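You operate a simulated robot arm through the tools that you are given. There is no shell and no other tool.

The job below is to be done with a simulated two-armed robot. You get a single attempt, and the scene is never put back.

JOB
Check the disc with the orange top under side light: clear to stock, bloom to hold.
Fine: switch the viewer off afterwards; the other discs stay. Where these are worked on the way, their far stop is far enough and under half their travel is too little: blue switch marked viewer.

The check looks at the end state, three seconds after you hand in, the way a careful person would. Anything else that was tipped, shoved, dropped, spilled or broken makes it a failure.

ROBOT AND FRAMES
Two 7-joint arms with fingered hands on one trunk that stands fixed in place. Base frame: the origin is at the foot of the trunk, x ahead of it, y to its left, z up; the work surface is at about z = 860. Lengths are in mm, angles in degrees, forces in N, time in s.
The left shoulder is at [30, 119, 1019], the right one opposite. With the tool pointing down near the work surface each hand reaches from about 400 to 780 mm from the base axis, measured 20 degrees to its own side. Payload 3.8 kg a hand.
The tool frame of a hand sits at the grasp point between the pads (the TCP): z along the fingers, y along the line on which they close. The tips reach 25 mm beyond it. The gripper opens to 88 mm; its body begins 29 mm behind the TCP. The gripper is a hand of 4 fingers: y runs from the thumb to the fingers, the wrist lies at [-13, -106, -174] in the tool frame, and closing takes about 1.5 s.
Orientation is told as [roll, pitch, yaw] about the base's x, y, z axes, in that order, counted from this pose: with the fingers straight down and the wrist toward the robot, the tool's x, y and z point along [0, 1, 0], [1, 0, 0] and [0, 0, -1] of the base frame.

CONTROLS
- The arms move only by the tool step_arm. It takes "left_increments", "right_increments" or both (then of equal length, played together; a hand with none holds still); each is a list of rows, each an object of numbers (a shift or turn left out is 0, a gripper value left out holds the last): "dx", "dy", "dz": the shift along the base's x, y, z in m; "wx", "wy", "wz": the turn, a rotation vector about the base's x, y, z in rad. In form: [{"dx": .., "dy": .., "dz": .., "wx": .., "wy": .., "wz": ..}, ...]. A call has 1 to 20 rows; each row shifts and turns the commanded pose from where the row before left it. "left_gripper" and "right_gripper" are, for a hand that has rows, the gripper command, from -1 (shut) to 1 (fully open), values between in proportion, set as the call begins (left out, the last holds). Each row takes 0.2 s and may step no farther than 50 mm and 8.6 degrees from the row before; otherwise, or with a gripper value out of range, the whole call is refused. A pose out of reach is approached as far as the arm can. The call stops where the force on the tool passes 40 N (or 10 N more than at its start, if that is more) or the arm is blocked; 0.2 s more then pass. Each finger travels about 153 mm/s and halts on what it meets, pressing with about 25 N; the grip force reading is that of the motor and also rises with nothing between the fingers. The clock runs only during rows and for 0.2 s after the last one: add rows that do not move to give the fingers time. The reply holds the time, the measured pose of the TCP, the force on the tool along the base axes, the opening and the grip force, in the units named above and with some noise, with the torque about the TCP (base axes, N m) and any sound that the robot's microphone picked up.
- Cameras (640 x 400 px; columns grow to the right, rows downward): "scene" is now at [52.9, 0.7, 1562.3]; the picture's right is [-0.03, -1.00, 0.00], its down [-0.79, 0.02, -0.61] and it looks along [0.61, -0.02, -0.79] (base axes); focal length 354 px, centre (320, 200). "left" rides on the left gripper at [-64, -83, -98] in its tool frame; the picture's right is [-0.62, -0.37, 0.69], its down [0.71, -0.63, 0.30] and it looks along [0.32, 0.68, 0.65] (tool axes); focal length 265 px, centre (320, 200). "right" rides on the right gripper at [64, -83, -98] in its tool frame; the picture's right is [-0.62, 0.37, -0.69], its down [-0.71, -0.63, 0.30] and it looks along [-0.32, 0.68, 0.65] (tool axes); focal length 265 px, centre (320, 200). There is no depth. A picture from a camera that has moved, and an enlarged one, comes with that camera's place and axes in the base frame and with its lens.
- capture(camera): a new picture of that camera. The clock stands still meanwhile.
- slide_trunk(by): moves the trunk up (or, below 0, down) by that many mm; the arms and the scene camera ride with it, the base frame stays. It gives what a move gives, with no picture.
- finger_targets(index, middle, ring, thumb_bend, thumb_turn, hand): sets how far each is bent, from 0 (flat) to 1 (curled in); at 0.3 the hand is open as for a grip, at 0.7 the pads meet at the TCP. One left out holds its place. A second passes; each finger stops where it meets its share of the squeeze, and holds until it gets a number again. A gripper value or a shape takes the hand back. It gives what a move gives, with no picture; readings hold the bend of each and the force on the fingers (four entries, about 0 where the hand has none), thumb and palm. thumb_turn goes from beside the hand (0) to across from the fingers (1), as for a grip.
- grasp_type(shape, hand): the hand has 4 fingers and takes this shape, open, in about a second: jaw (thumb against the fingers, like two jaws); tri (thumb and two fingers); tip (a fingertip pinch); poke (one finger out to press); point (the index stretched); flat (the hand flat); cup (the hand cupped); fist (a fist). The gripper value then closes the fingers along that shape, each until it touches; the sizes above hold for jaw. It gives what a move gives, with no picture.
- turn_head(pan, tilt): turns the head with the scene camera to pan (to the left, within 120 degrees either way) and tilt (down, from -29 to 69), counted from straight ahead of the robot. It gives what a move gives.
- inspect(camera, box): a new picture of the part [left, top, right, bottom] of that camera's present view, enlarged. The clock stands still meanwhile.
- close_job(): hands the job in; it is judged then, once.

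Places have to be worked out from the pictures, the camera data and where the tool is seen. Open the grippers and draw the arms clear of the work before you hand the job in, unless the task says otherwise.

The tools are called after "Request:" as name(argument=value, ...) on one line, values as JSON. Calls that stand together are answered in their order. step_arm: Moves the arms, as the interface text tells. Its arguments: {"type":"object","properties":{"left_increments":{"type":"array"},"left_gripper":{"type":"number"},"right_increments":{"type":"array"},"right_gripper":{"type":"number"}},"required":[]} The other tools are called the same way: slide_trunk (by) moves the trunk up or down; grasp_type (shape, hand) gives the hand a shape; finger_targets (index, middle, ring, thumb_bend, thumb_turn, hand) moves the fingers one by one; turn_head (pan, tilt) turns the head that bears the scene camera; capture (camera) takes a picture; inspect (camera, box) takes an enlarged picture of a part of a camera's view; close_job () hands the job in.

At the start:

```text
time_s: 0.0
left_tcp_pos: [482.2, 134.3, 1090.1]
left_tcp_rot: [0.0, -0.1, -0.1]
left_contact_force: [1.0, 0.1, -0.2]
left_ft_torque: [0.01, 0.0, 0.01]
left_gripper_width: 87.7
left_finger_force: 0.1
left_shape: jaw
left_bend: [0.3, 0.3, 0.3, 0.3, 0.98]
left_finger forces: [0.0, 0.0, 0.0, 0.1, 0.1, 0.1]
right_tcp_pos: [469.7, -262.4, 1084.2]
right_tcp_rot: [0.1, 0.0, 0.0]
right_contact_force: [0.0, 0.1, -1.0]
right_ft_torque: [0.01, -0.02, -0.01]
right_gripper_width: 87.5
right_finger_force: 0.1
right_shape: jaw
right_bend: [0.3, 0.3, 0.3, 0.3, 0.98]
right_finger forces: [0.0, 0.0, 0.0, 0.0, 0.1, 0.0]
trunk travel left (down, up): [-175.0, 415.0]
head pan, tilt (commanded): [-1.5, 52.5]
```

scene: 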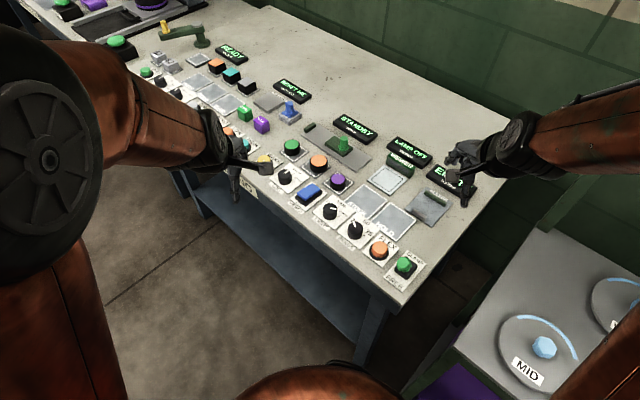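
right: 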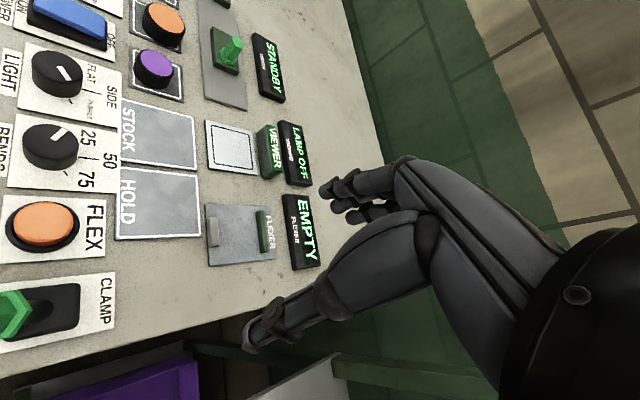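
left: 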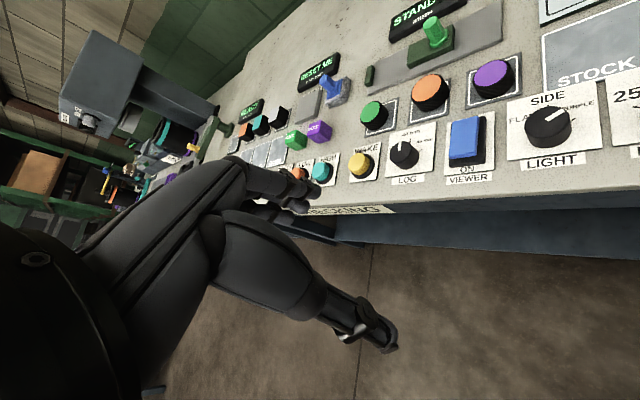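

The first pictures show a bench with a viewer pad, a LIGHT knob, a blue VIEWER switch, STOCK and HOLD trays and three discs (green, orange, purple tops). I enlarge the relevant part to read the labels.

Request:
inspect(camera="scene", box=[260, 120, 480, 260])

Request:
inspect(camera="scene", box=[120, 20, 340, 160])

Request:
inspect(camera="right", box=[0, 0, 320, 200])

Request:
inspect(camera="left", box=[320, 0, 640, 200])

```text
2.86 times, centred on (370, 190) of scene
camera zoom: at [52.9, 0.7, 1562.3], right [-0.03, -1.0, 0.0], down [-0.79, 0.02, -0.61], along [0.61, -0.02, -0.79], focal length 1013 px, centre (177, 229)
```

zoom: 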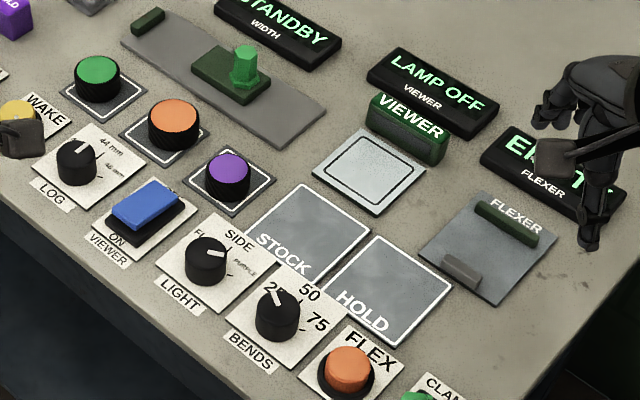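

```text
2.86 times, centred on (230, 90) of scene
camera zoom: at [52.9, 0.7, 1562.3], right [-0.03, -1.0, 0.0], down [-0.79, 0.02, -0.61], along [0.61, -0.02, -0.79], focal length 1013 px, centre (577, 514)
```

zoom: 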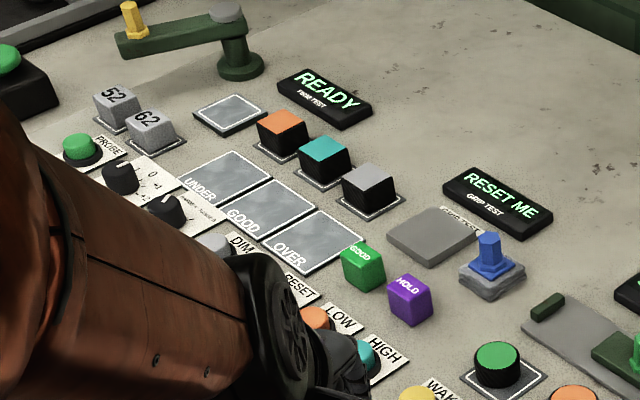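

```text
2.00 times, centred on (160, 100) of right
camera zoom: at [386.9, -197.2, 1182.5], right [0.37, -0.62, 0.69], down [-0.63, -0.71, -0.3], along [0.68, -0.32, -0.65], focal length 531 px, centre (640, 400)
```

zoom: 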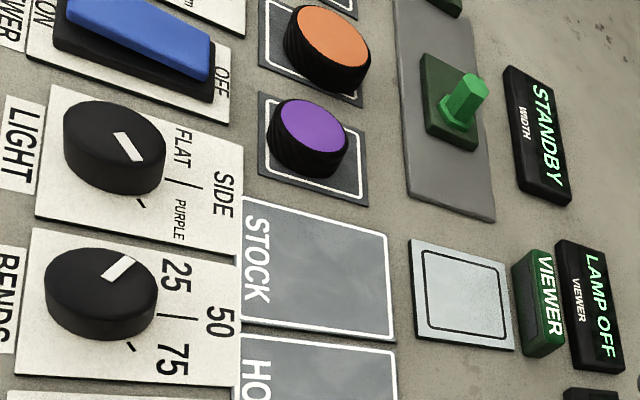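

```text
2.00 times, centred on (480, 100) of left
camera zoom: at [398.9, 68.6, 1190.3], right [-0.37, -0.62, -0.69], down [-0.63, 0.71, -0.3], along [0.68, 0.32, -0.65], focal length 531 px, centre (0, 400)
```

zoom: 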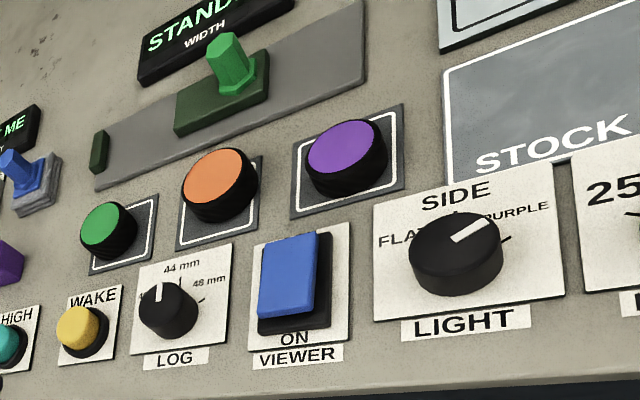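

I zoom further on the knob, switch, pad, and displays to read the marks and pointer position.

Request:
inspect(camera="scene", box=[285, 165, 365, 215])

Request:
inspect(camera="scene", box=[310, 190, 390, 240])

Request:
inspect(camera="scene", box=[360, 130, 440, 180])

Request:
inspect(camera="left", box=[430, 80, 640, 200])

Request:
inspect(camera="right", box=[0, 0, 120, 75])

```text
8.00 times, centred on (325, 190) of scene
camera zoom: at [52.9, 0.7, 1562.3], right [-0.03, -1.0, 0.0], down [-0.79, 0.02, -0.61], along [0.61, -0.02, -0.79], focal length 2836 px, centre (280, 280)
```

zoom: 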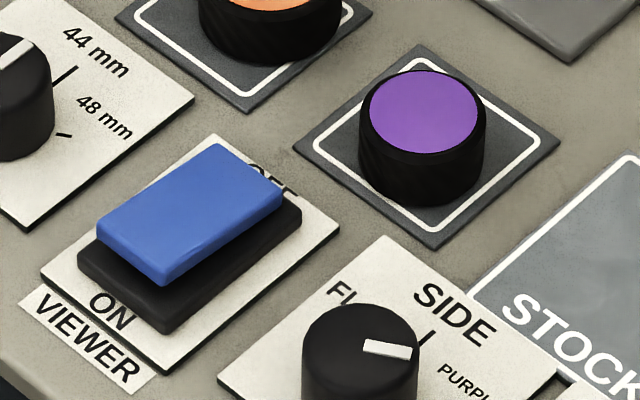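

```text
8.00 times, centred on (350, 215) of scene
camera zoom: at [52.9, 0.7, 1562.3], right [-0.03, -1.0, 0.0], down [-0.79, 0.02, -0.61], along [0.61, -0.02, -0.79], focal length 2836 px, centre (80, 80)
```

zoom: 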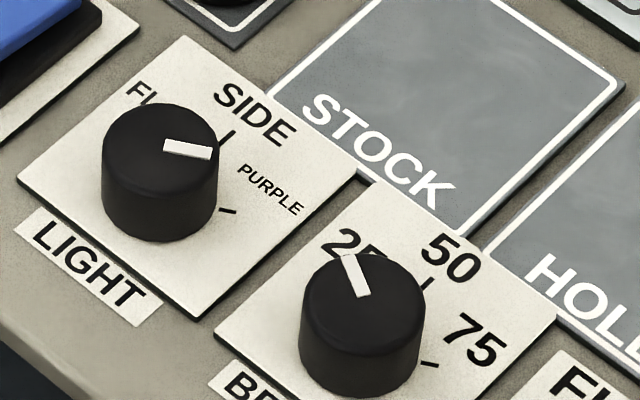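

```text
8.00 times, centred on (400, 155) of scene
camera zoom: at [52.9, 0.7, 1562.3], right [-0.03, -1.0, 0.0], down [-0.79, 0.02, -0.61], along [0.61, -0.02, -0.79], focal length 2836 px, centre (-320, 560)
```

zoom: 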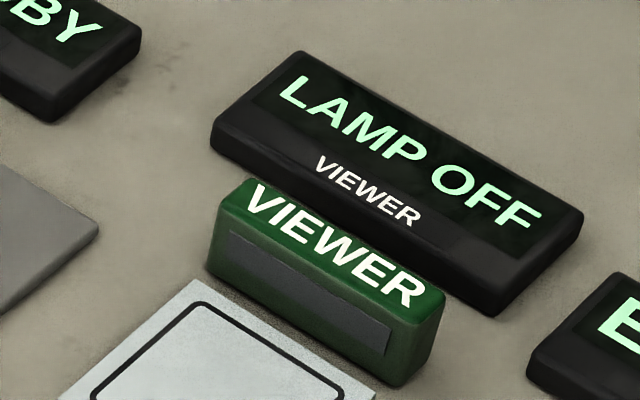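

```text
3.05 times, centred on (535, 140) of left
camera zoom: at [398.9, 68.6, 1190.3], right [-0.37, -0.62, -0.69], down [-0.63, 0.71, -0.3], along [0.68, 0.32, -0.65], focal length 809 px, centre (-335, 383)
```

zoom: 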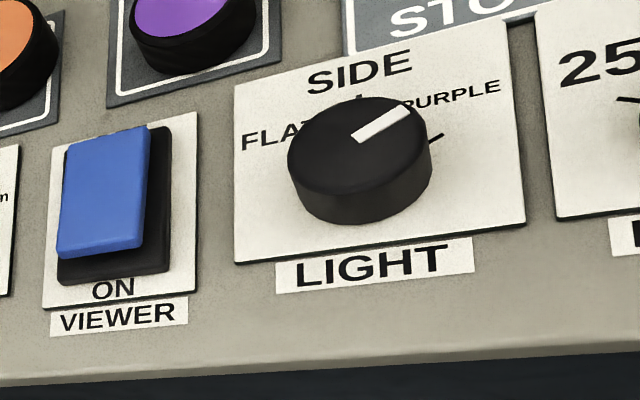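

```text
5.33 times, centred on (60, 38) of right
camera zoom: at [386.9, -197.2, 1182.5], right [0.37, -0.62, 0.69], down [-0.63, -0.71, -0.3], along [0.68, -0.32, -0.65], focal length 1416 px, centre (1707, 1067)
```

zoom: 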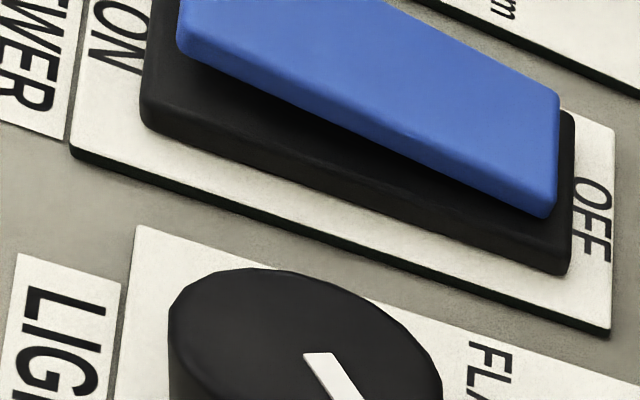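

The LIGHT knob's pointer stands at PURPLE and must turn to SIDE. The rocker is on OFF, the lamp is off and the orange disc sits at about (700,-14). I bring the left hand above the knob, yawed -45° across the row, for a close look.

Request:
step_arm(left_increments=[{"dx": 0.0097, "dy": -0.0282, "dz": -0.012, "wz": -0.131}, {"dx": 0.0097, "dy": -0.0282, "dz": -0.012, "wz": -0.131}, {"dx": 0.0097, "dy": -0.0282, "dz": -0.012, "wz": -0.131}, {"dx": 0.0097, "dy": -0.0282, "dz": -0.012, "wz": -0.131}, {"dx": 0.0097, "dy": -0.0282, "dz": -0.012, "wz": -0.131}, {"dx": 0.0097, "dy": -0.0282, "dz": -0.012, "wz": -0.131}, {}])

Request:
capture(camera="left")

Request:
capture(camera="scene")

```text
time_s: 1.6
left_tcp_pos: [541.9, -35.6, 1019.4]
left_tcp_rot: [0.0, 0.0, -45.2]
left_contact_force: [0.3, 0.4, 0.2]
left_ft_torque: [0.01, 0.0, 0.01]
left_gripper_width: 87.4
left_finger_force: 0.0
left_shape: jaw
left_bend: [0.3, 0.3, 0.3, 0.3, 0.98]
left_finger forces: [0.0, 0.0, 0.0, 0.0, 0.0, 0.0]
right_tcp_pos: [469.5, -262.7, 1085.7]
right_tcp_rot: [0.0, 0.1, 0.1]
right_contact_force: [-0.4, -0.6, -0.1]
right_ft_torque: [0.04, 0.01, -0.01]
right_gripper_width: 87.6
right_finger_force: 0.0
right_shape: jaw
right_bend: [0.3, 0.3, 0.3, 0.3, 0.98]
right_finger forces: [0.1, 0.0, 0.0, 0.0, 0.0, 0.1]
trunk travel left (down, up): [-175.0, 415.0]
head pan, tilt (commanded): [-1.5, 52.5]
```

```text
taken
camera left: at [435.8, -21.9, 1119.0], right [-0.7, -0.18, -0.69], down [0.06, 0.95, -0.3], along [0.71, -0.26, -0.65], focal length 265 px, centre (320, 200)
```

left: 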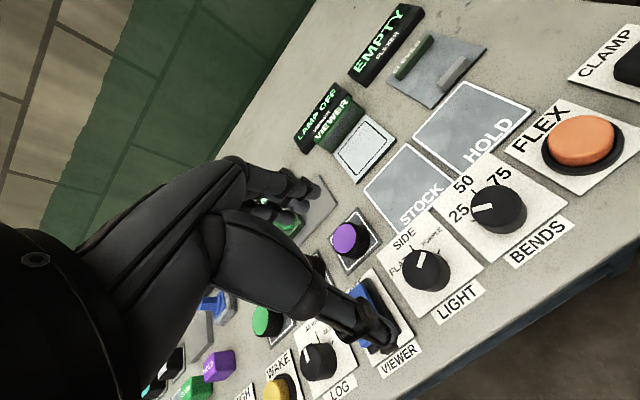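

```text
taken
camera scene: at [52.3, 0.9, 1562.4], right [-0.03, -1.0, 0.0], down [-0.79, 0.02, -0.61], along [0.61, -0.02, -0.79], focal length 354 px, centre (320, 200)
```

scene: 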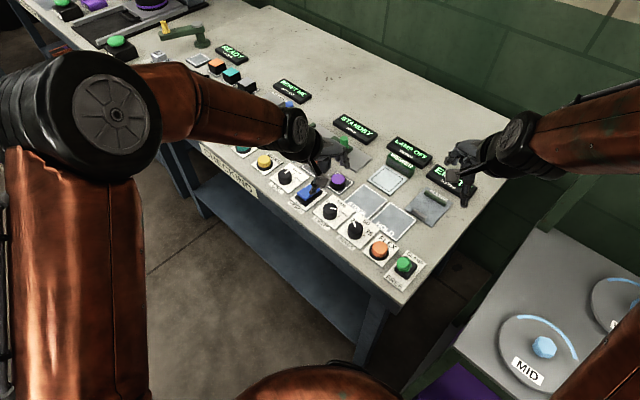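

The knob triangulates to about (540,-41) with its top near z=887. I descend to 930 above it, where the tips are still clear of everything, to check the alignment.

Request:
step_arm(left_increments=[{"dx": -0.001, "dy": -0.003, "dz": -0.03}, {"dx": 0, "dy": -0.003, "dz": -0.03}, {"dz": -0.029}, {}])

Request:
capture(camera="left")

Request:
inspect(camera="scene", box=[260, 140, 420, 240])

Request:
capture(camera="right")

```text
time_s: 2.6
left_tcp_pos: [539.8, -40.9, 929.9]
left_tcp_rot: [0.0, 0.0, -45.1]
left_contact_force: [-0.7, 0.2, 0.5]
left_ft_torque: [0.02, 0.01, 0.01]
left_gripper_width: 87.6
left_finger_force: 0.0
left_shape: jaw
left_bend: [0.3, 0.3, 0.3, 0.3, 0.98]
left_finger forces: [0.0, 0.0, 0.1, 0.0, 0.1, 0.0]
right_tcp_pos: [468.4, -262.6, 1084.4]
right_tcp_rot: [0.1, 0.1, 0.1]
right_contact_force: [0.6, -0.1, 0.2]
right_ft_torque: [-0.01, 0.0, 0.0]
right_gripper_width: 87.5
right_finger_force: 0.0
right_shape: jaw
right_bend: [0.3, 0.3, 0.3, 0.3, 0.98]
right_finger forces: [0.0, 0.0, 0.0, 0.1, 0.0, 0.0]
trunk travel left (down, up): [-175.0, 415.0]
head pan, tilt (commanded): [-1.5, 52.5]
```

```text
taken
camera left: at [434.4, -28.4, 1029.2], right [-0.7, -0.18, -0.69], down [0.06, 0.95, -0.3], along [0.71, -0.25, -0.65], focal length 265 px, centre (320, 200)
```

left: 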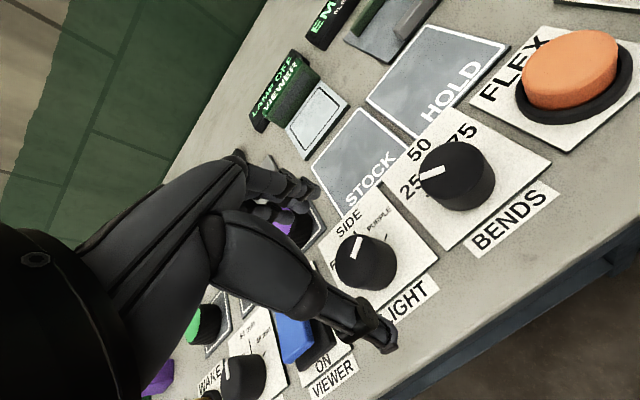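

```text
4.00 times, centred on (340, 190) of scene
camera zoom: at [52.6, 0.7, 1562.4], right [-0.03, -1.0, 0.0], down [-0.79, 0.02, -0.61], along [0.61, -0.02, -0.79], focal length 1418 px, centre (240, 240)
```

zoom: 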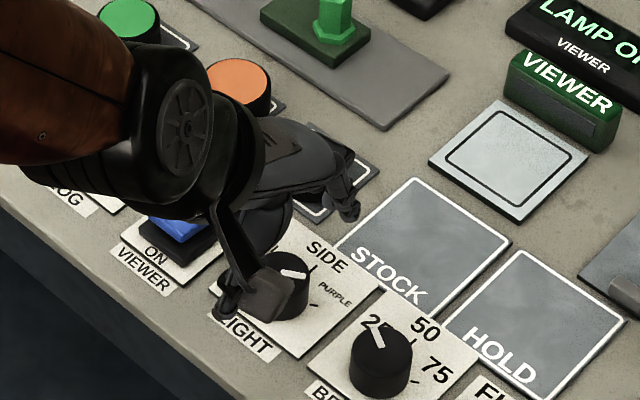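

```text
taken
camera right: at [386.6, -197.2, 1182.6], right [0.37, -0.62, 0.69], down [-0.63, -0.71, -0.3], along [0.68, -0.32, -0.65], focal length 265 px, centre (320, 200)
```

right: 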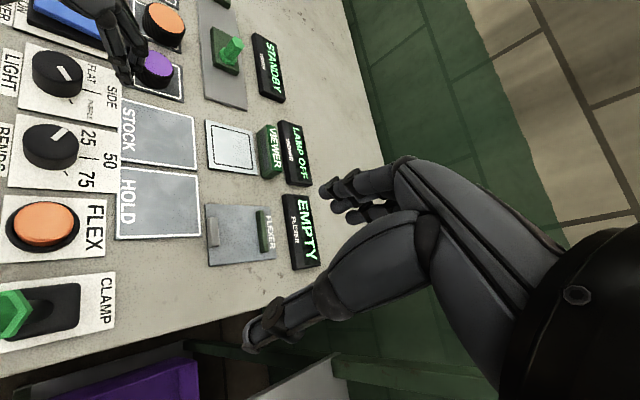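

The knob is visible between thumb and fingers. I enlarge the left view to locate its top precisely against the tool point at pixel (315,242).

Request:
inspect(camera="left", box=[240, 160, 440, 360])

```text
2.00 times, centred on (340, 260) of left
camera zoom: at [434.4, -28.4, 1029.2], right [-0.7, -0.18, -0.69], down [0.06, 0.95, -0.3], along [0.71, -0.25, -0.65], focal length 531 px, centre (280, 80)
```

zoom: 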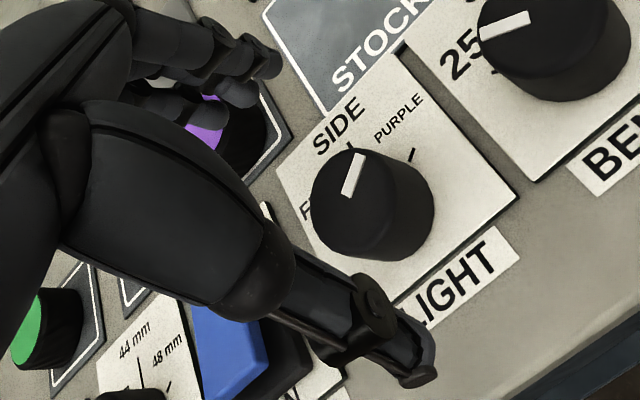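

The knob top centres about 3 mm ahead and 2 mm left of the tool point, at about (543,-39), and the pointer sits about 60° clockwise of SIDE. I yaw to -75°, narrow the hand to about 60 mm and correct the offset before descending.

Request:
step_arm(left_increments=[{"dx": 0.001, "dy": 0.0005, "wz": -0.131}, {"dx": 0.001, "dy": 0.0005, "wz": -0.131}, {"dx": 0.001, "dy": 0.0005, "wz": -0.131}, {"wz": -0.131}, {"dz": -0.012}, {}], left_gripper=0.36)

Request:
capture(camera="left")

Request:
inspect(camera="scene", box=[280, 160, 400, 235])

```text
time_s: 4.0
left_tcp_pos: [543.6, -38.8, 917.5]
left_tcp_rot: [0.0, 0.0, -75.2]
left_contact_force: [0.2, -1.0, 0.5]
left_ft_torque: [-0.01, 0.0, 0.0]
left_gripper_width: 60.2
left_finger_force: 0.0
left_shape: jaw
left_bend: [0.28, 0.38, 0.34, 0.59, 0.99]
left_finger forces: [0.0, 0.0, 0.1, 0.0, 0.0, 0.1]
right_tcp_pos: [469.1, -263.0, 1083.1]
right_tcp_rot: [0.0, 0.0, 0.0]
right_contact_force: [-0.5, -0.7, 0.5]
right_ft_torque: [0.0, 0.0, 0.02]
right_gripper_width: 87.6
right_finger_force: 0.1
right_shape: jaw
right_bend: [0.3, 0.3, 0.3, 0.3, 0.98]
right_finger forces: [0.0, 0.0, 0.0, 0.0, 0.1, 0.0]
trunk travel left (down, up): [-175.0, 415.0]
head pan, tilt (commanded): [-1.5, 52.5]
```

```text
taken
camera left: at [459.0, 23.4, 1016.8], right [-0.69, 0.2, -0.69], down [0.53, 0.79, -0.3], along [0.49, -0.58, -0.65], focal length 265 px, centre (320, 200)
```

left: 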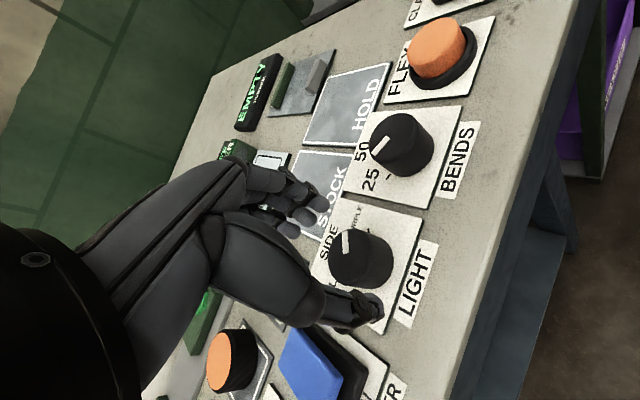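

```text
5.33 times, centred on (340, 198) of scene
camera zoom: at [53.0, 0.8, 1562.3], right [-0.03, -1.0, 0.0], down [-0.79, 0.02, -0.61], along [0.61, -0.02, -0.79], focal length 1891 px, centre (213, 213)
```

zoom: 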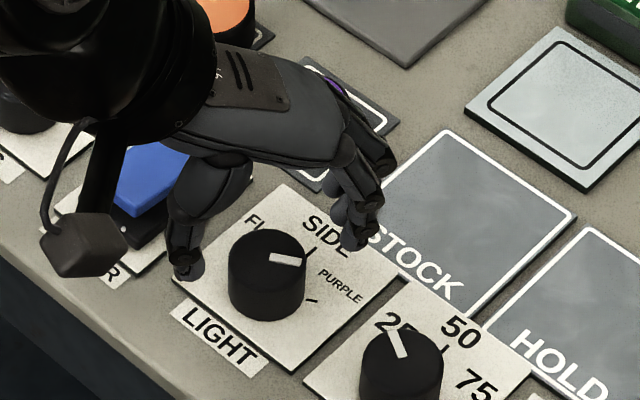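

The fingertips look to straddle the knob; I enlarge both views to check the centring before lowering.

Request:
inspect(camera="left", box=[270, 190, 430, 350])

Request:
inspect(camera="scene", box=[305, 190, 365, 228])

Request:
inspect(camera="right", box=[0, 20, 160, 120])

```text
2.50 times, centred on (350, 270) of left
camera zoom: at [459.0, 23.4, 1016.8], right [-0.69, 0.2, -0.69], down [0.53, 0.79, -0.3], along [0.49, -0.58, -0.65], focal length 664 px, centre (245, 25)
```

zoom: 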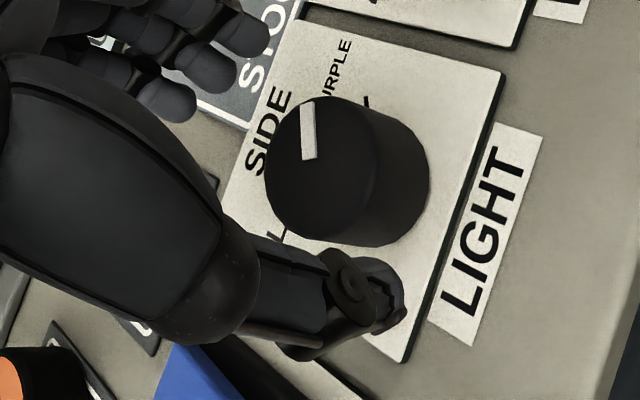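

```text
10.53 times, centred on (335, 209) of scene
camera zoom: at [53.0, 0.8, 1562.3], right [-0.03, -1.0, 0.0], down [-0.79, 0.02, -0.61], along [0.61, -0.02, -0.79], focal length 3732 px, centre (162, 105)
```

zoom: 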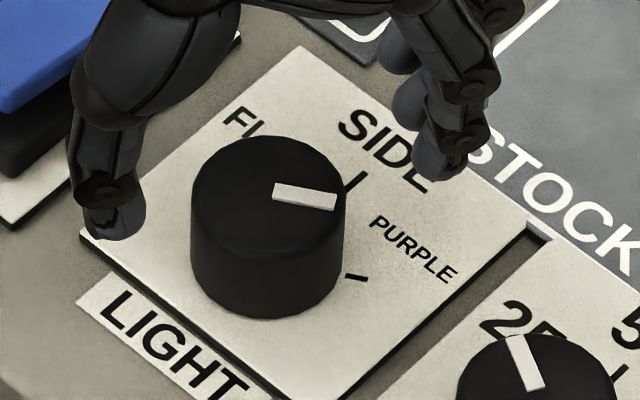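

```text
4.00 times, centred on (80, 70) of right
camera zoom: at [386.9, -197.0, 1182.5], right [0.37, -0.62, 0.69], down [-0.63, -0.71, -0.3], along [0.68, -0.32, -0.65], focal length 1062 px, centre (1280, 720)
```

zoom: 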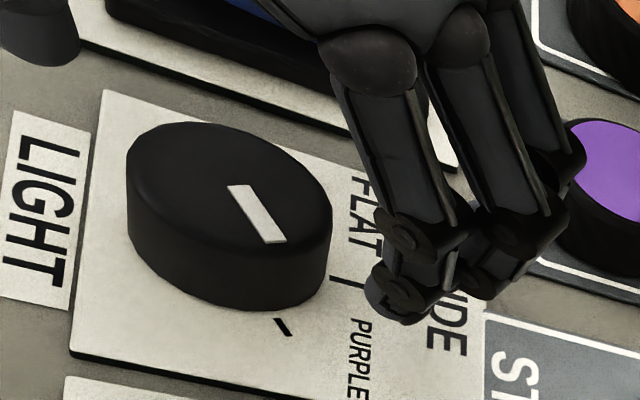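

The refined knob estimate is (544.7,-36.7), within 2 mm of the tool. I correct that, lower to z≈896 so the fingertips straddle the knob, then close.

Request:
step_arm(left_increments=[{"dx": 0.001, "dy": 0.002, "dz": -0.007}, {"dz": -0.007}, {"dz": -0.007}, {}])

Request:
inspect(camera="scene", box=[305, 190, 365, 228])

Request:
inspect(camera="left", box=[270, 190, 430, 350])

```text
time_s: 5.0
left_tcp_pos: [543.5, -37.9, 897.0]
left_tcp_rot: [0.0, -0.1, -75.2]
left_contact_force: [0.6, 0.1, 0.4]
left_ft_torque: [-0.02, 0.02, -0.01]
left_gripper_width: 60.3
left_finger_force: 0.0
left_shape: jaw
left_bend: [0.28, 0.38, 0.34, 0.59, 0.99]
left_finger forces: [0.1, 0.0, 0.1, 0.1, 0.1, 0.0]
right_tcp_pos: [469.3, -263.0, 1083.4]
right_tcp_rot: [0.0, 0.0, 0.0]
right_contact_force: [-0.3, 0.4, -0.4]
right_ft_torque: [-0.01, -0.02, 0.01]
right_gripper_width: 87.4
right_finger_force: 0.1
right_shape: jaw
right_bend: [0.3, 0.3, 0.3, 0.3, 0.98]
right_finger forces: [0.0, 0.1, 0.0, 0.0, 0.0, 0.0]
trunk travel left (down, up): [-175.0, 415.0]
head pan, tilt (commanded): [-1.5, 52.5]
```

```text
10.53 times, centred on (335, 209) of scene
camera zoom: at [53.0, 0.7, 1562.3], right [-0.03, -1.0, 0.0], down [-0.79, 0.02, -0.61], along [0.61, -0.02, -0.79], focal length 3732 px, centre (162, 105)
```

zoom: 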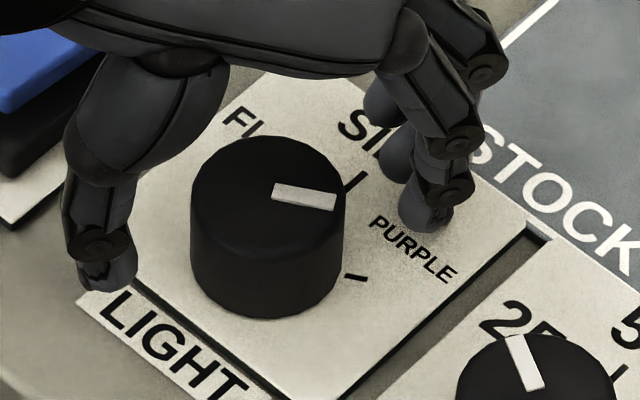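

```text
2.50 times, centred on (350, 270) of left
camera zoom: at [459.8, 25.2, 996.0], right [-0.69, 0.2, -0.69], down [0.53, 0.79, -0.3], along [0.49, -0.58, -0.65], focal length 664 px, centre (245, 25)
```

zoom: 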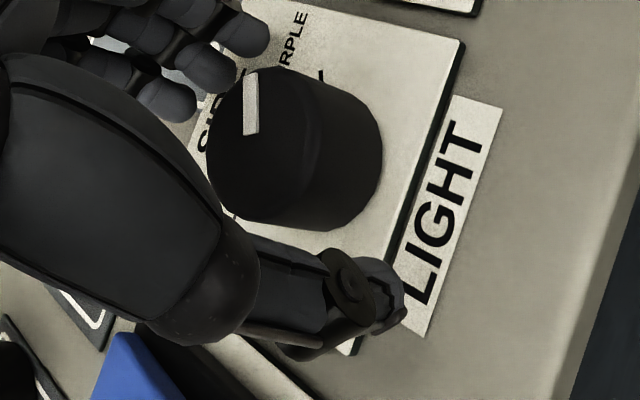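

The knob now centres within 1 mm of the tool point and no contact is felt. I close the fingers on it.

Request:
step_arm(left_increments=[{}, {}, {}, {}, {}, {}, {}], left_gripper=-0.6)

Request:
inspect(camera="scene", box=[305, 190, 365, 228])

Request:
inspect(camera="left", box=[270, 190, 430, 350])

```text
time_s: 6.6
left_tcp_pos: [544.1, -38.5, 896.6]
left_tcp_rot: [-0.1, 0.0, -75.1]
left_contact_force: [0.2, 3.7, -3.1]
left_ft_torque: [0.07, 0.01, 0.03]
left_gripper_width: 27.7
left_finger_force: 24.7
left_shape: jaw
left_bend: [0.74, 0.53, 0.58, 0.74, 1.0]
left_finger forces: [12.5, 6.9, 0.0, 0.1, 23.3, 0.0]
right_tcp_pos: [469.3, -262.7, 1084.6]
right_tcp_rot: [0.1, 0.0, -0.1]
right_contact_force: [1.3, 0.7, -0.2]
right_ft_torque: [0.01, 0.01, -0.02]
right_gripper_width: 87.5
right_finger_force: 0.0
right_shape: jaw
right_bend: [0.3, 0.3, 0.3, 0.3, 0.98]
right_finger forces: [0.0, 0.0, 0.1, 0.0, 0.0, 0.0]
trunk travel left (down, up): [-175.0, 415.0]
head pan, tilt (commanded): [-1.5, 52.5]
```

```text
10.53 times, centred on (335, 209) of scene
camera zoom: at [53.2, 1.3, 1562.3], right [-0.03, -1.0, 0.0], down [-0.79, 0.02, -0.61], along [0.61, -0.02, -0.79], focal length 3732 px, centre (162, 105)
```

zoom: 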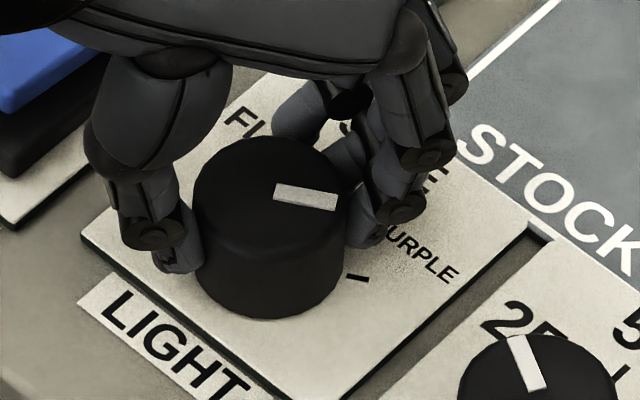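

```text
2.50 times, centred on (350, 270) of left
camera zoom: at [459.9, 25.7, 996.0], right [-0.69, 0.2, -0.69], down [0.53, 0.79, -0.3], along [0.49, -0.58, -0.65], focal length 664 px, centre (245, 25)
```

zoom: 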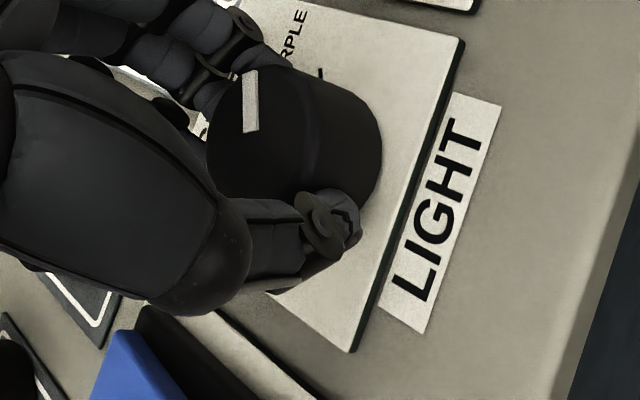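

The grip holds at 25 N on thumb, index and middle. I turn the hand 30° counter-clockwise first and check that the knob follows.

Request:
step_arm(left_increments=[{"wz": 0.1}, {"wz": 0.1}, {"wz": 0.1}, {"wz": 0.1}, {"wz": 0.1}, {}])

Request:
inspect(camera="scene", box=[305, 190, 365, 228])

```text
time_s: 8.0
left_tcp_pos: [543.3, -37.6, 896.0]
left_tcp_rot: [-0.1, 0.2, -46.4]
left_contact_force: [-3.8, 2.6, -3.9]
left_ft_torque: [0.02, 0.04, -0.01]
left_gripper_width: 27.5
left_finger_force: 24.8
left_shape: jaw
left_bend: [0.74, 0.53, 0.58, 0.74, 1.0]
left_finger forces: [12.8, 6.8, 0.0, 0.0, 23.6, 0.1]
right_tcp_pos: [468.9, -261.4, 1084.8]
right_tcp_rot: [-0.1, 0.1, 0.0]
right_contact_force: [-0.2, -0.7, -0.3]
right_ft_torque: [0.01, -0.01, 0.02]
right_gripper_width: 87.9
right_finger_force: 0.0
right_shape: jaw
right_bend: [0.3, 0.3, 0.3, 0.3, 0.98]
right_finger forces: [0.0, 0.0, 0.0, 0.0, 0.0, 0.0]
trunk travel left (down, up): [-175.0, 415.0]
head pan, tilt (commanded): [-1.5, 52.5]
```

```text
10.53 times, centred on (335, 209) of scene
camera zoom: at [53.0, 1.2, 1562.3], right [-0.03, -1.0, 0.0], down [-0.79, 0.02, -0.61], along [0.61, -0.02, -0.79], focal length 3732 px, centre (162, 105)
```

zoom: 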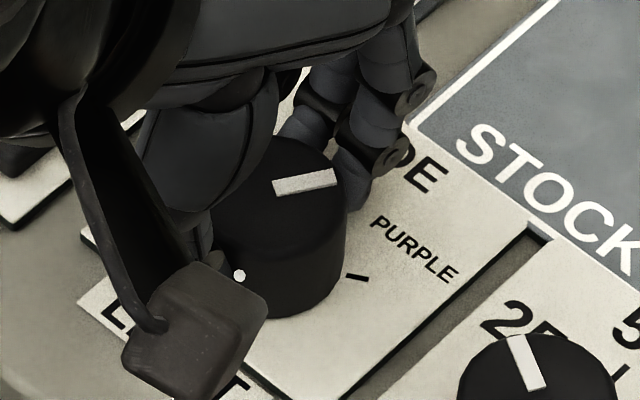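

The pointer followed by about 27° of the 29° turned. About 32° remain to SIDE, so I continue the turn.

Request:
step_arm(left_increments=[{"wz": 0.1}, {"wz": 0.1}, {"wz": 0.1}, {"wz": 0.1}, {"wz": 0.1}, {"wz": 0.06}, {}])

Request:
inspect(camera="scene", box=[305, 190, 365, 228])

Request:
capture(camera="right")

Request:
capture(camera="left")

```text
time_s: 9.6
left_tcp_pos: [543.8, -39.3, 897.8]
left_tcp_rot: [0.0, -0.1, -14.2]
left_contact_force: [-5.6, 2.6, -2.9]
left_ft_torque: [0.03, 0.09, 0.02]
left_gripper_width: 27.3
left_finger_force: 25.1
left_shape: jaw
left_bend: [0.74, 0.54, 0.58, 0.74, 1.0]
left_finger forces: [12.3, 7.0, 0.1, 0.1, 25.1, 0.0]
right_tcp_pos: [470.6, -262.6, 1084.3]
right_tcp_rot: [0.0, 0.0, 0.0]
right_contact_force: [-0.5, -0.2, 0.4]
right_ft_torque: [0.02, -0.03, 0.03]
right_gripper_width: 87.6
right_finger_force: 0.0
right_shape: jaw
right_bend: [0.3, 0.3, 0.3, 0.3, 0.98]
right_finger forces: [0.1, 0.0, 0.1, 0.0, 0.1, 0.0]
trunk travel left (down, up): [-175.0, 415.0]
head pan, tilt (commanded): [-1.5, 52.5]
```

```text
10.53 times, centred on (335, 209) of scene
camera zoom: at [52.5, 1.0, 1562.3], right [-0.03, -1.0, 0.0], down [-0.79, 0.02, -0.61], along [0.61, -0.02, -0.79], focal length 3732 px, centre (162, 105)
```

zoom: 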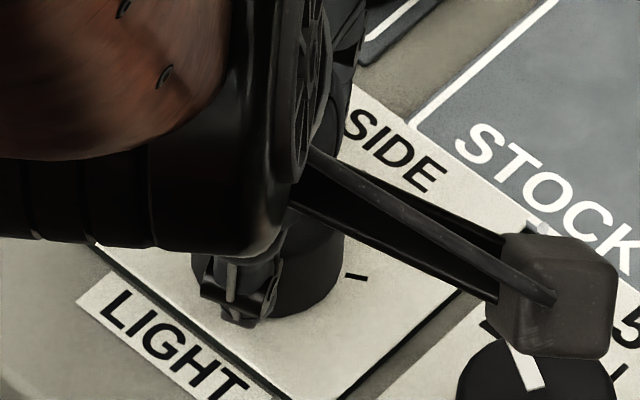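

```text
taken
camera right: at [386.5, -197.0, 1182.6], right [0.37, -0.62, 0.69], down [-0.63, -0.71, -0.3], along [0.68, -0.32, -0.65], focal length 265 px, centre (320, 200)
```

right: 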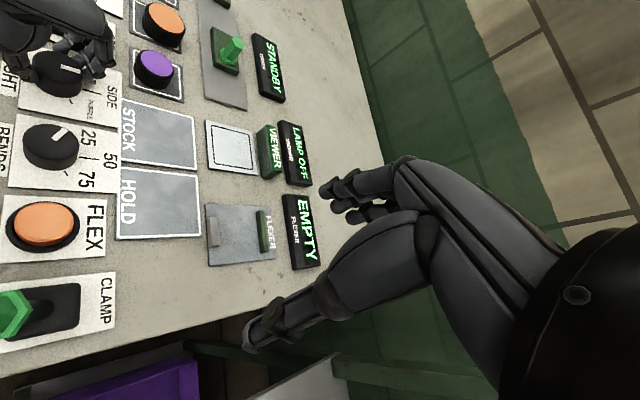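

```text
taken
camera left: at [446.3, -80.6, 996.3], right [-0.51, -0.51, -0.69], down [-0.43, 0.85, -0.3], along [0.74, 0.14, -0.65], focal length 265 px, centre (320, 200)
```

left: 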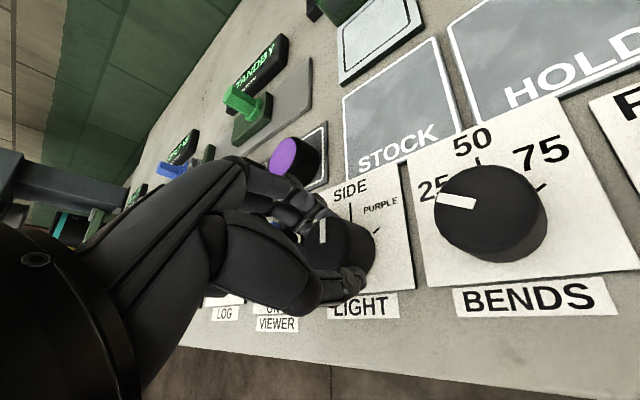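

Right and left views show the pointer near SIDE. I enlarge both to check the final angle before releasing.

Request:
inspect(camera="right", box=[0, 20, 130, 120])

Request:
inspect(camera="left", box=[260, 150, 420, 330])

```text
4.00 times, centred on (65, 70) of right
camera zoom: at [386.5, -197.0, 1182.6], right [0.37, -0.62, 0.69], down [-0.63, -0.71, -0.3], along [0.68, -0.32, -0.65], focal length 1062 px, centre (1340, 720)
```

zoom: 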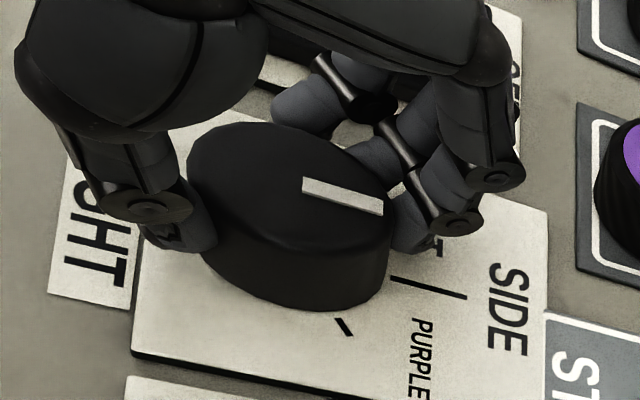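

```text
2.22 times, centred on (340, 240) of left
camera zoom: at [446.3, -80.6, 996.3], right [-0.51, -0.51, -0.69], down [-0.43, 0.85, -0.3], along [0.74, 0.14, -0.65], focal length 590 px, centre (276, 111)
```

zoom: 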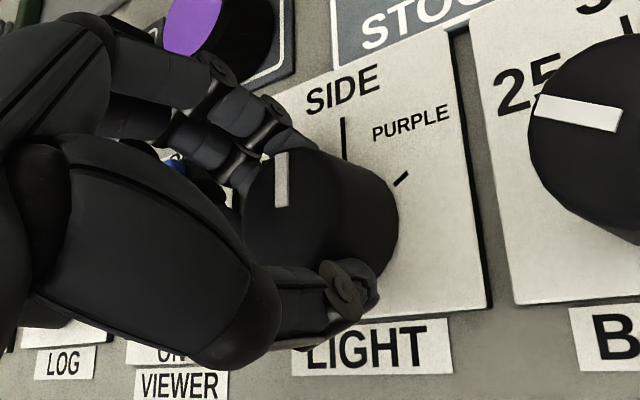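

The pointer is parallel to the SIDE tick within about 2°. I open the hand and rise straight up.

Request:
step_arm(left_increments=[{}, {}, {}, {}, {"dz": 0.02}, {"dz": 0.03}, {"dz": 0.04}, {"dz": 0.04}], left_gripper=0.4)

Request:
step_arm(left_increments=[{"dx": -0.01, "dy": 0.045, "dz": 0.01}, {"dx": -0.01, "dy": 0.045, "dz": 0.01}, {"dx": -0.01, "dy": 0.045, "dz": 0.01}, {"dx": -0.01, "dy": 0.045, "dz": 0.01}, {"dy": 0.03}])

Request:
inspect(camera="scene", box=[260, 130, 420, 230])

Request:
inspect(camera="scene", box=[305, 190, 365, 228])

```text
time_s: 11.4
left_tcp_pos: [544.8, -37.1, 1027.3]
left_tcp_rot: [0.0, -0.1, -14.4]
left_contact_force: [-0.1, -0.3, -0.3]
left_ft_torque: [0.0, -0.02, 0.0]
left_gripper_width: 61.2
left_finger_force: 0.2
left_shape: jaw
left_bend: [0.28, 0.37, 0.34, 0.58, 0.99]
left_finger forces: [0.0, 0.0, 0.1, 0.0, 0.0, 0.0]
right_tcp_pos: [468.3, -262.9, 1084.4]
right_tcp_rot: [-0.1, 0.0, 0.0]
right_contact_force: [0.3, -1.2, 0.6]
right_ft_torque: [0.0, -0.01, 0.0]
right_gripper_width: 87.6
right_finger_force: 0.1
right_shape: jaw
right_bend: [0.3, 0.3, 0.3, 0.3, 0.98]
right_finger forces: [0.1, 0.0, 0.1, 0.0, 0.0, 0.0]
trunk travel left (down, up): [-175.0, 415.0]
head pan, tilt (commanded): [-1.5, 52.5]
```

```text
time_s: 12.6
left_tcp_pos: [504.2, 171.7, 1066.5]
left_tcp_rot: [0.0, 0.0, -14.4]
left_contact_force: [-0.3, -0.1, -0.9]
left_ft_torque: [0.01, -0.03, 0.0]
left_gripper_width: 61.4
left_finger_force: 0.1
left_shape: jaw
left_bend: [0.28, 0.37, 0.34, 0.58, 0.99]
left_finger forces: [0.0, 0.1, 0.0, 0.1, 0.0, 0.1]
right_tcp_pos: [470.3, -261.2, 1084.7]
right_tcp_rot: [0.0, 0.0, 0.0]
right_contact_force: [-0.8, -0.3, -0.2]
right_ft_torque: [0.0, 0.0, -0.01]
right_gripper_width: 87.6
right_finger_force: 0.1
right_shape: jaw
right_bend: [0.3, 0.3, 0.3, 0.3, 0.98]
right_finger forces: [0.1, 0.0, 0.1, 0.0, 0.0, 0.0]
trunk travel left (down, up): [-175.0, 415.0]
head pan, tilt (commanded): [-1.5, 52.5]
```

```text
4.00 times, centred on (340, 180) of scene
camera zoom: at [53.3, 1.5, 1562.3], right [-0.03, -1.0, 0.0], down [-0.79, 0.02, -0.61], along [0.61, -0.02, -0.79], focal length 1418 px, centre (240, 280)
```

zoom: 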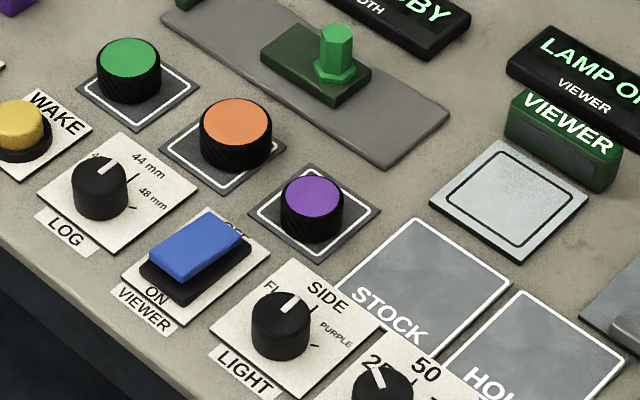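

```text
10.53 times, centred on (335, 209) of scene
camera zoom: at [53.3, 1.5, 1562.3], right [-0.03, -1.0, 0.0], down [-0.79, 0.02, -0.61], along [0.61, -0.02, -0.79], focal length 3732 px, centre (162, 105)
```

zoom: 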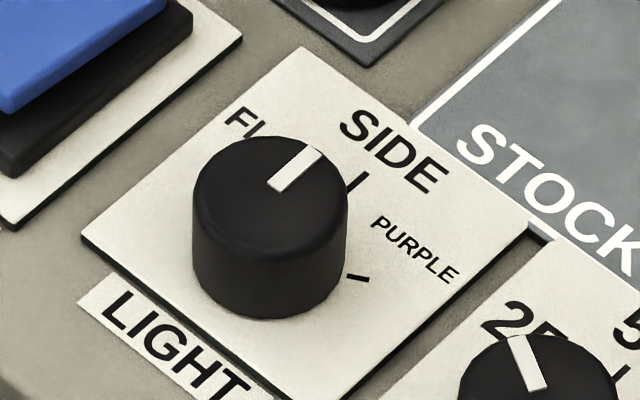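

The pointer is at SIDE. Next is the disc: orange top centre at about (702,-13,888), diameter about 47. I draw the left arm further back, then bring the right hand above the disc at yaw -20°.

Request:
step_arm(left_increments=[{"dx": -0.02, "dy": 0.03, "dz": 0.01}, {"dx": -0.02, "dy": 0.03, "dz": 0.01}, {"dx": -0.02, "dy": 0.03}])

Request:
step_arm(right_increments=[{"dx": 0.029, "dy": 0.031, "dz": -0.008, "wz": -0.0436}, {"dx": 0.029, "dy": 0.031, "dz": -0.008, "wz": -0.0436}, {"dx": 0.029, "dy": 0.031, "dz": -0.008, "wz": -0.0436}, {"dx": 0.029, "dy": 0.031, "dz": -0.008, "wz": -0.0436}, {"dx": 0.029, "dy": 0.031, "dz": -0.008, "wz": -0.0436}, {"dx": 0.029, "dy": 0.031, "dz": -0.008, "wz": -0.0436}, {"dx": 0.029, "dy": 0.031, "dz": -0.008, "wz": -0.0436}, {"dx": 0.029, "dy": 0.032, "dz": -0.008, "wz": -0.0436}, {}], right_gripper=0.7)

Request:
capture(camera="right")

Request:
capture(camera="scene")

```text
time_s: 13.4
left_tcp_pos: [443.1, 261.3, 1086.9]
left_tcp_rot: [0.0, -0.2, -14.5]
left_contact_force: [0.1, 0.8, 0.0]
left_ft_torque: [-0.02, -0.01, 0.01]
left_gripper_width: 61.1
left_finger_force: 0.1
left_shape: jaw
left_bend: [0.28, 0.37, 0.34, 0.58, 0.99]
left_finger forces: [0.0, 0.0, 0.0, 0.1, 0.1, 0.1]
right_tcp_pos: [468.5, -261.5, 1085.1]
right_tcp_rot: [0.0, 0.1, 0.0]
right_contact_force: [-1.0, 0.9, 0.3]
right_ft_torque: [0.02, 0.0, 0.01]
right_gripper_width: 87.7
right_finger_force: 0.0
right_shape: jaw
right_bend: [0.3, 0.3, 0.3, 0.3, 0.98]
right_finger forces: [0.0, 0.1, 0.1, 0.0, 0.0, 0.0]
trunk travel left (down, up): [-175.0, 415.0]
head pan, tilt (commanded): [-1.5, 52.5]
```

```text
time_s: 15.4
left_tcp_pos: [442.6, 259.8, 1086.9]
left_tcp_rot: [0.0, 0.0, -14.4]
left_contact_force: [-0.1, -0.3, -0.3]
left_ft_torque: [0.0, 0.02, -0.02]
left_gripper_width: 61.2
left_finger_force: 0.1
left_shape: jaw
left_bend: [0.28, 0.37, 0.34, 0.58, 0.99]
left_finger forces: [0.1, 0.0, 0.0, 0.1, 0.0, 0.0]
right_tcp_pos: [699.6, -13.1, 1020.6]
right_tcp_rot: [0.0, 0.0, -20.1]
right_contact_force: [-0.2, 0.2, 0.2]
right_ft_torque: [-0.03, 0.0, -0.03]
right_gripper_width: 74.9
right_finger_force: 0.0
right_shape: jaw
right_bend: [0.28, 0.33, 0.3, 0.43, 0.98]
right_finger forces: [0.0, 0.1, 0.0, 0.0, 0.1, 0.0]
trunk travel left (down, up): [-175.0, 415.0]
head pan, tilt (commanded): [-1.5, 52.5]
```

```text
taken
camera right: at [644.6, 76.7, 1118.9], right [0.13, -0.71, 0.69], down [-0.84, -0.45, -0.3], along [0.53, -0.54, -0.65], focal length 265 px, centre (320, 200)
```

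right: 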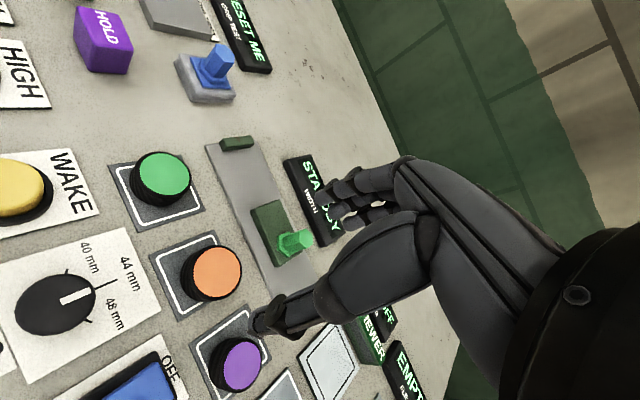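

```text
taken
camera scene: at [52.1, 0.7, 1562.4], right [-0.03, -1.0, 0.0], down [-0.79, 0.02, -0.61], along [0.61, -0.02, -0.79], focal length 354 px, centre (320, 200)
```

scene: 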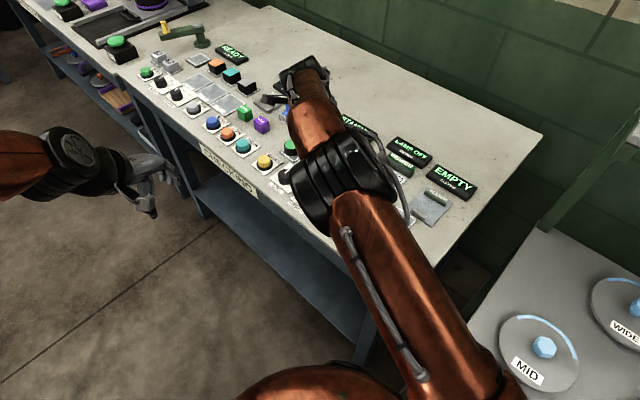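

The right camera puts the disc about (2,0) mm from the tool point, at (702,-13), which agrees with the scene. I descend to z≈925 and check again.

Request:
step_arm(right_increments=[{"dx": 0.002, "dz": -0.03}, {"dz": -0.03}, {"dz": -0.025}, {"dz": -0.01}, {}])

Request:
capture(camera="right")

Request:
inspect(camera="right", box=[200, 160, 400, 360])

```text
time_s: 16.6
left_tcp_pos: [444.0, 261.0, 1086.6]
left_tcp_rot: [0.0, 0.0, -14.4]
left_contact_force: [-0.4, -0.7, 1.0]
left_ft_torque: [-0.01, -0.01, 0.03]
left_gripper_width: 61.3
left_finger_force: 0.3
left_shape: jaw
left_bend: [0.28, 0.37, 0.34, 0.58, 0.99]
left_finger forces: [0.0, 0.0, 0.0, 0.0, 0.0, 0.0]
right_tcp_pos: [703.1, -13.7, 925.3]
right_tcp_rot: [0.0, 0.0, -19.9]
right_contact_force: [-0.3, -0.5, 1.1]
right_ft_torque: [0.0, -0.02, 0.02]
right_gripper_width: 75.2
right_finger_force: 0.2
right_shape: jaw
right_bend: [0.28, 0.33, 0.3, 0.43, 0.98]
right_finger forces: [0.1, 0.1, 0.0, 0.1, 0.1, 0.0]
trunk travel left (down, up): [-175.0, 415.0]
head pan, tilt (commanded): [-1.5, 52.5]
```

```text
taken
camera right: at [647.6, 77.0, 1023.3], right [0.13, -0.71, 0.69], down [-0.84, -0.46, -0.3], along [0.53, -0.54, -0.65], focal length 265 px, centre (320, 200)
```

right: 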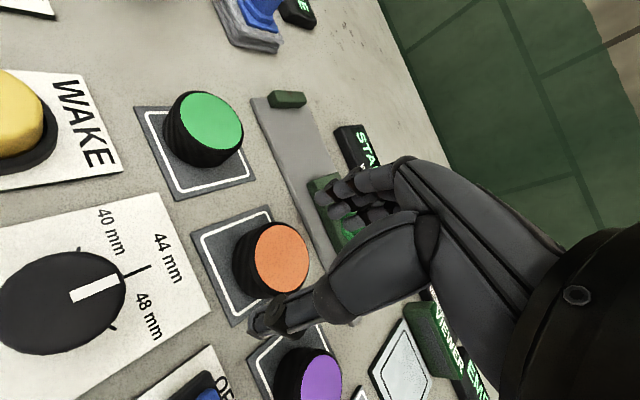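

```text
2.00 times, centred on (300, 260) of right
camera zoom: at [647.6, 77.0, 1023.3], right [0.13, -0.71, 0.69], down [-0.84, -0.46, -0.3], along [0.53, -0.54, -0.65], focal length 531 px, centre (360, 80)
```

zoom: 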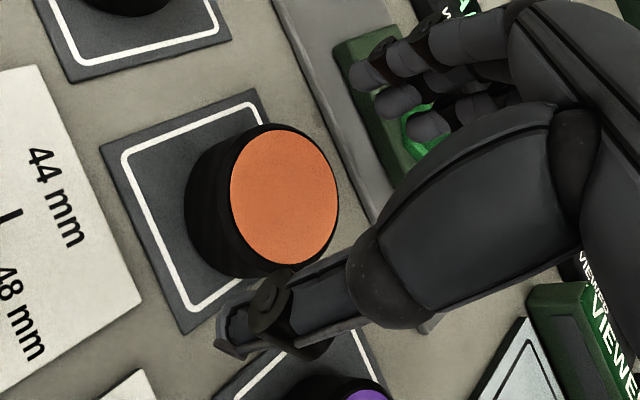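

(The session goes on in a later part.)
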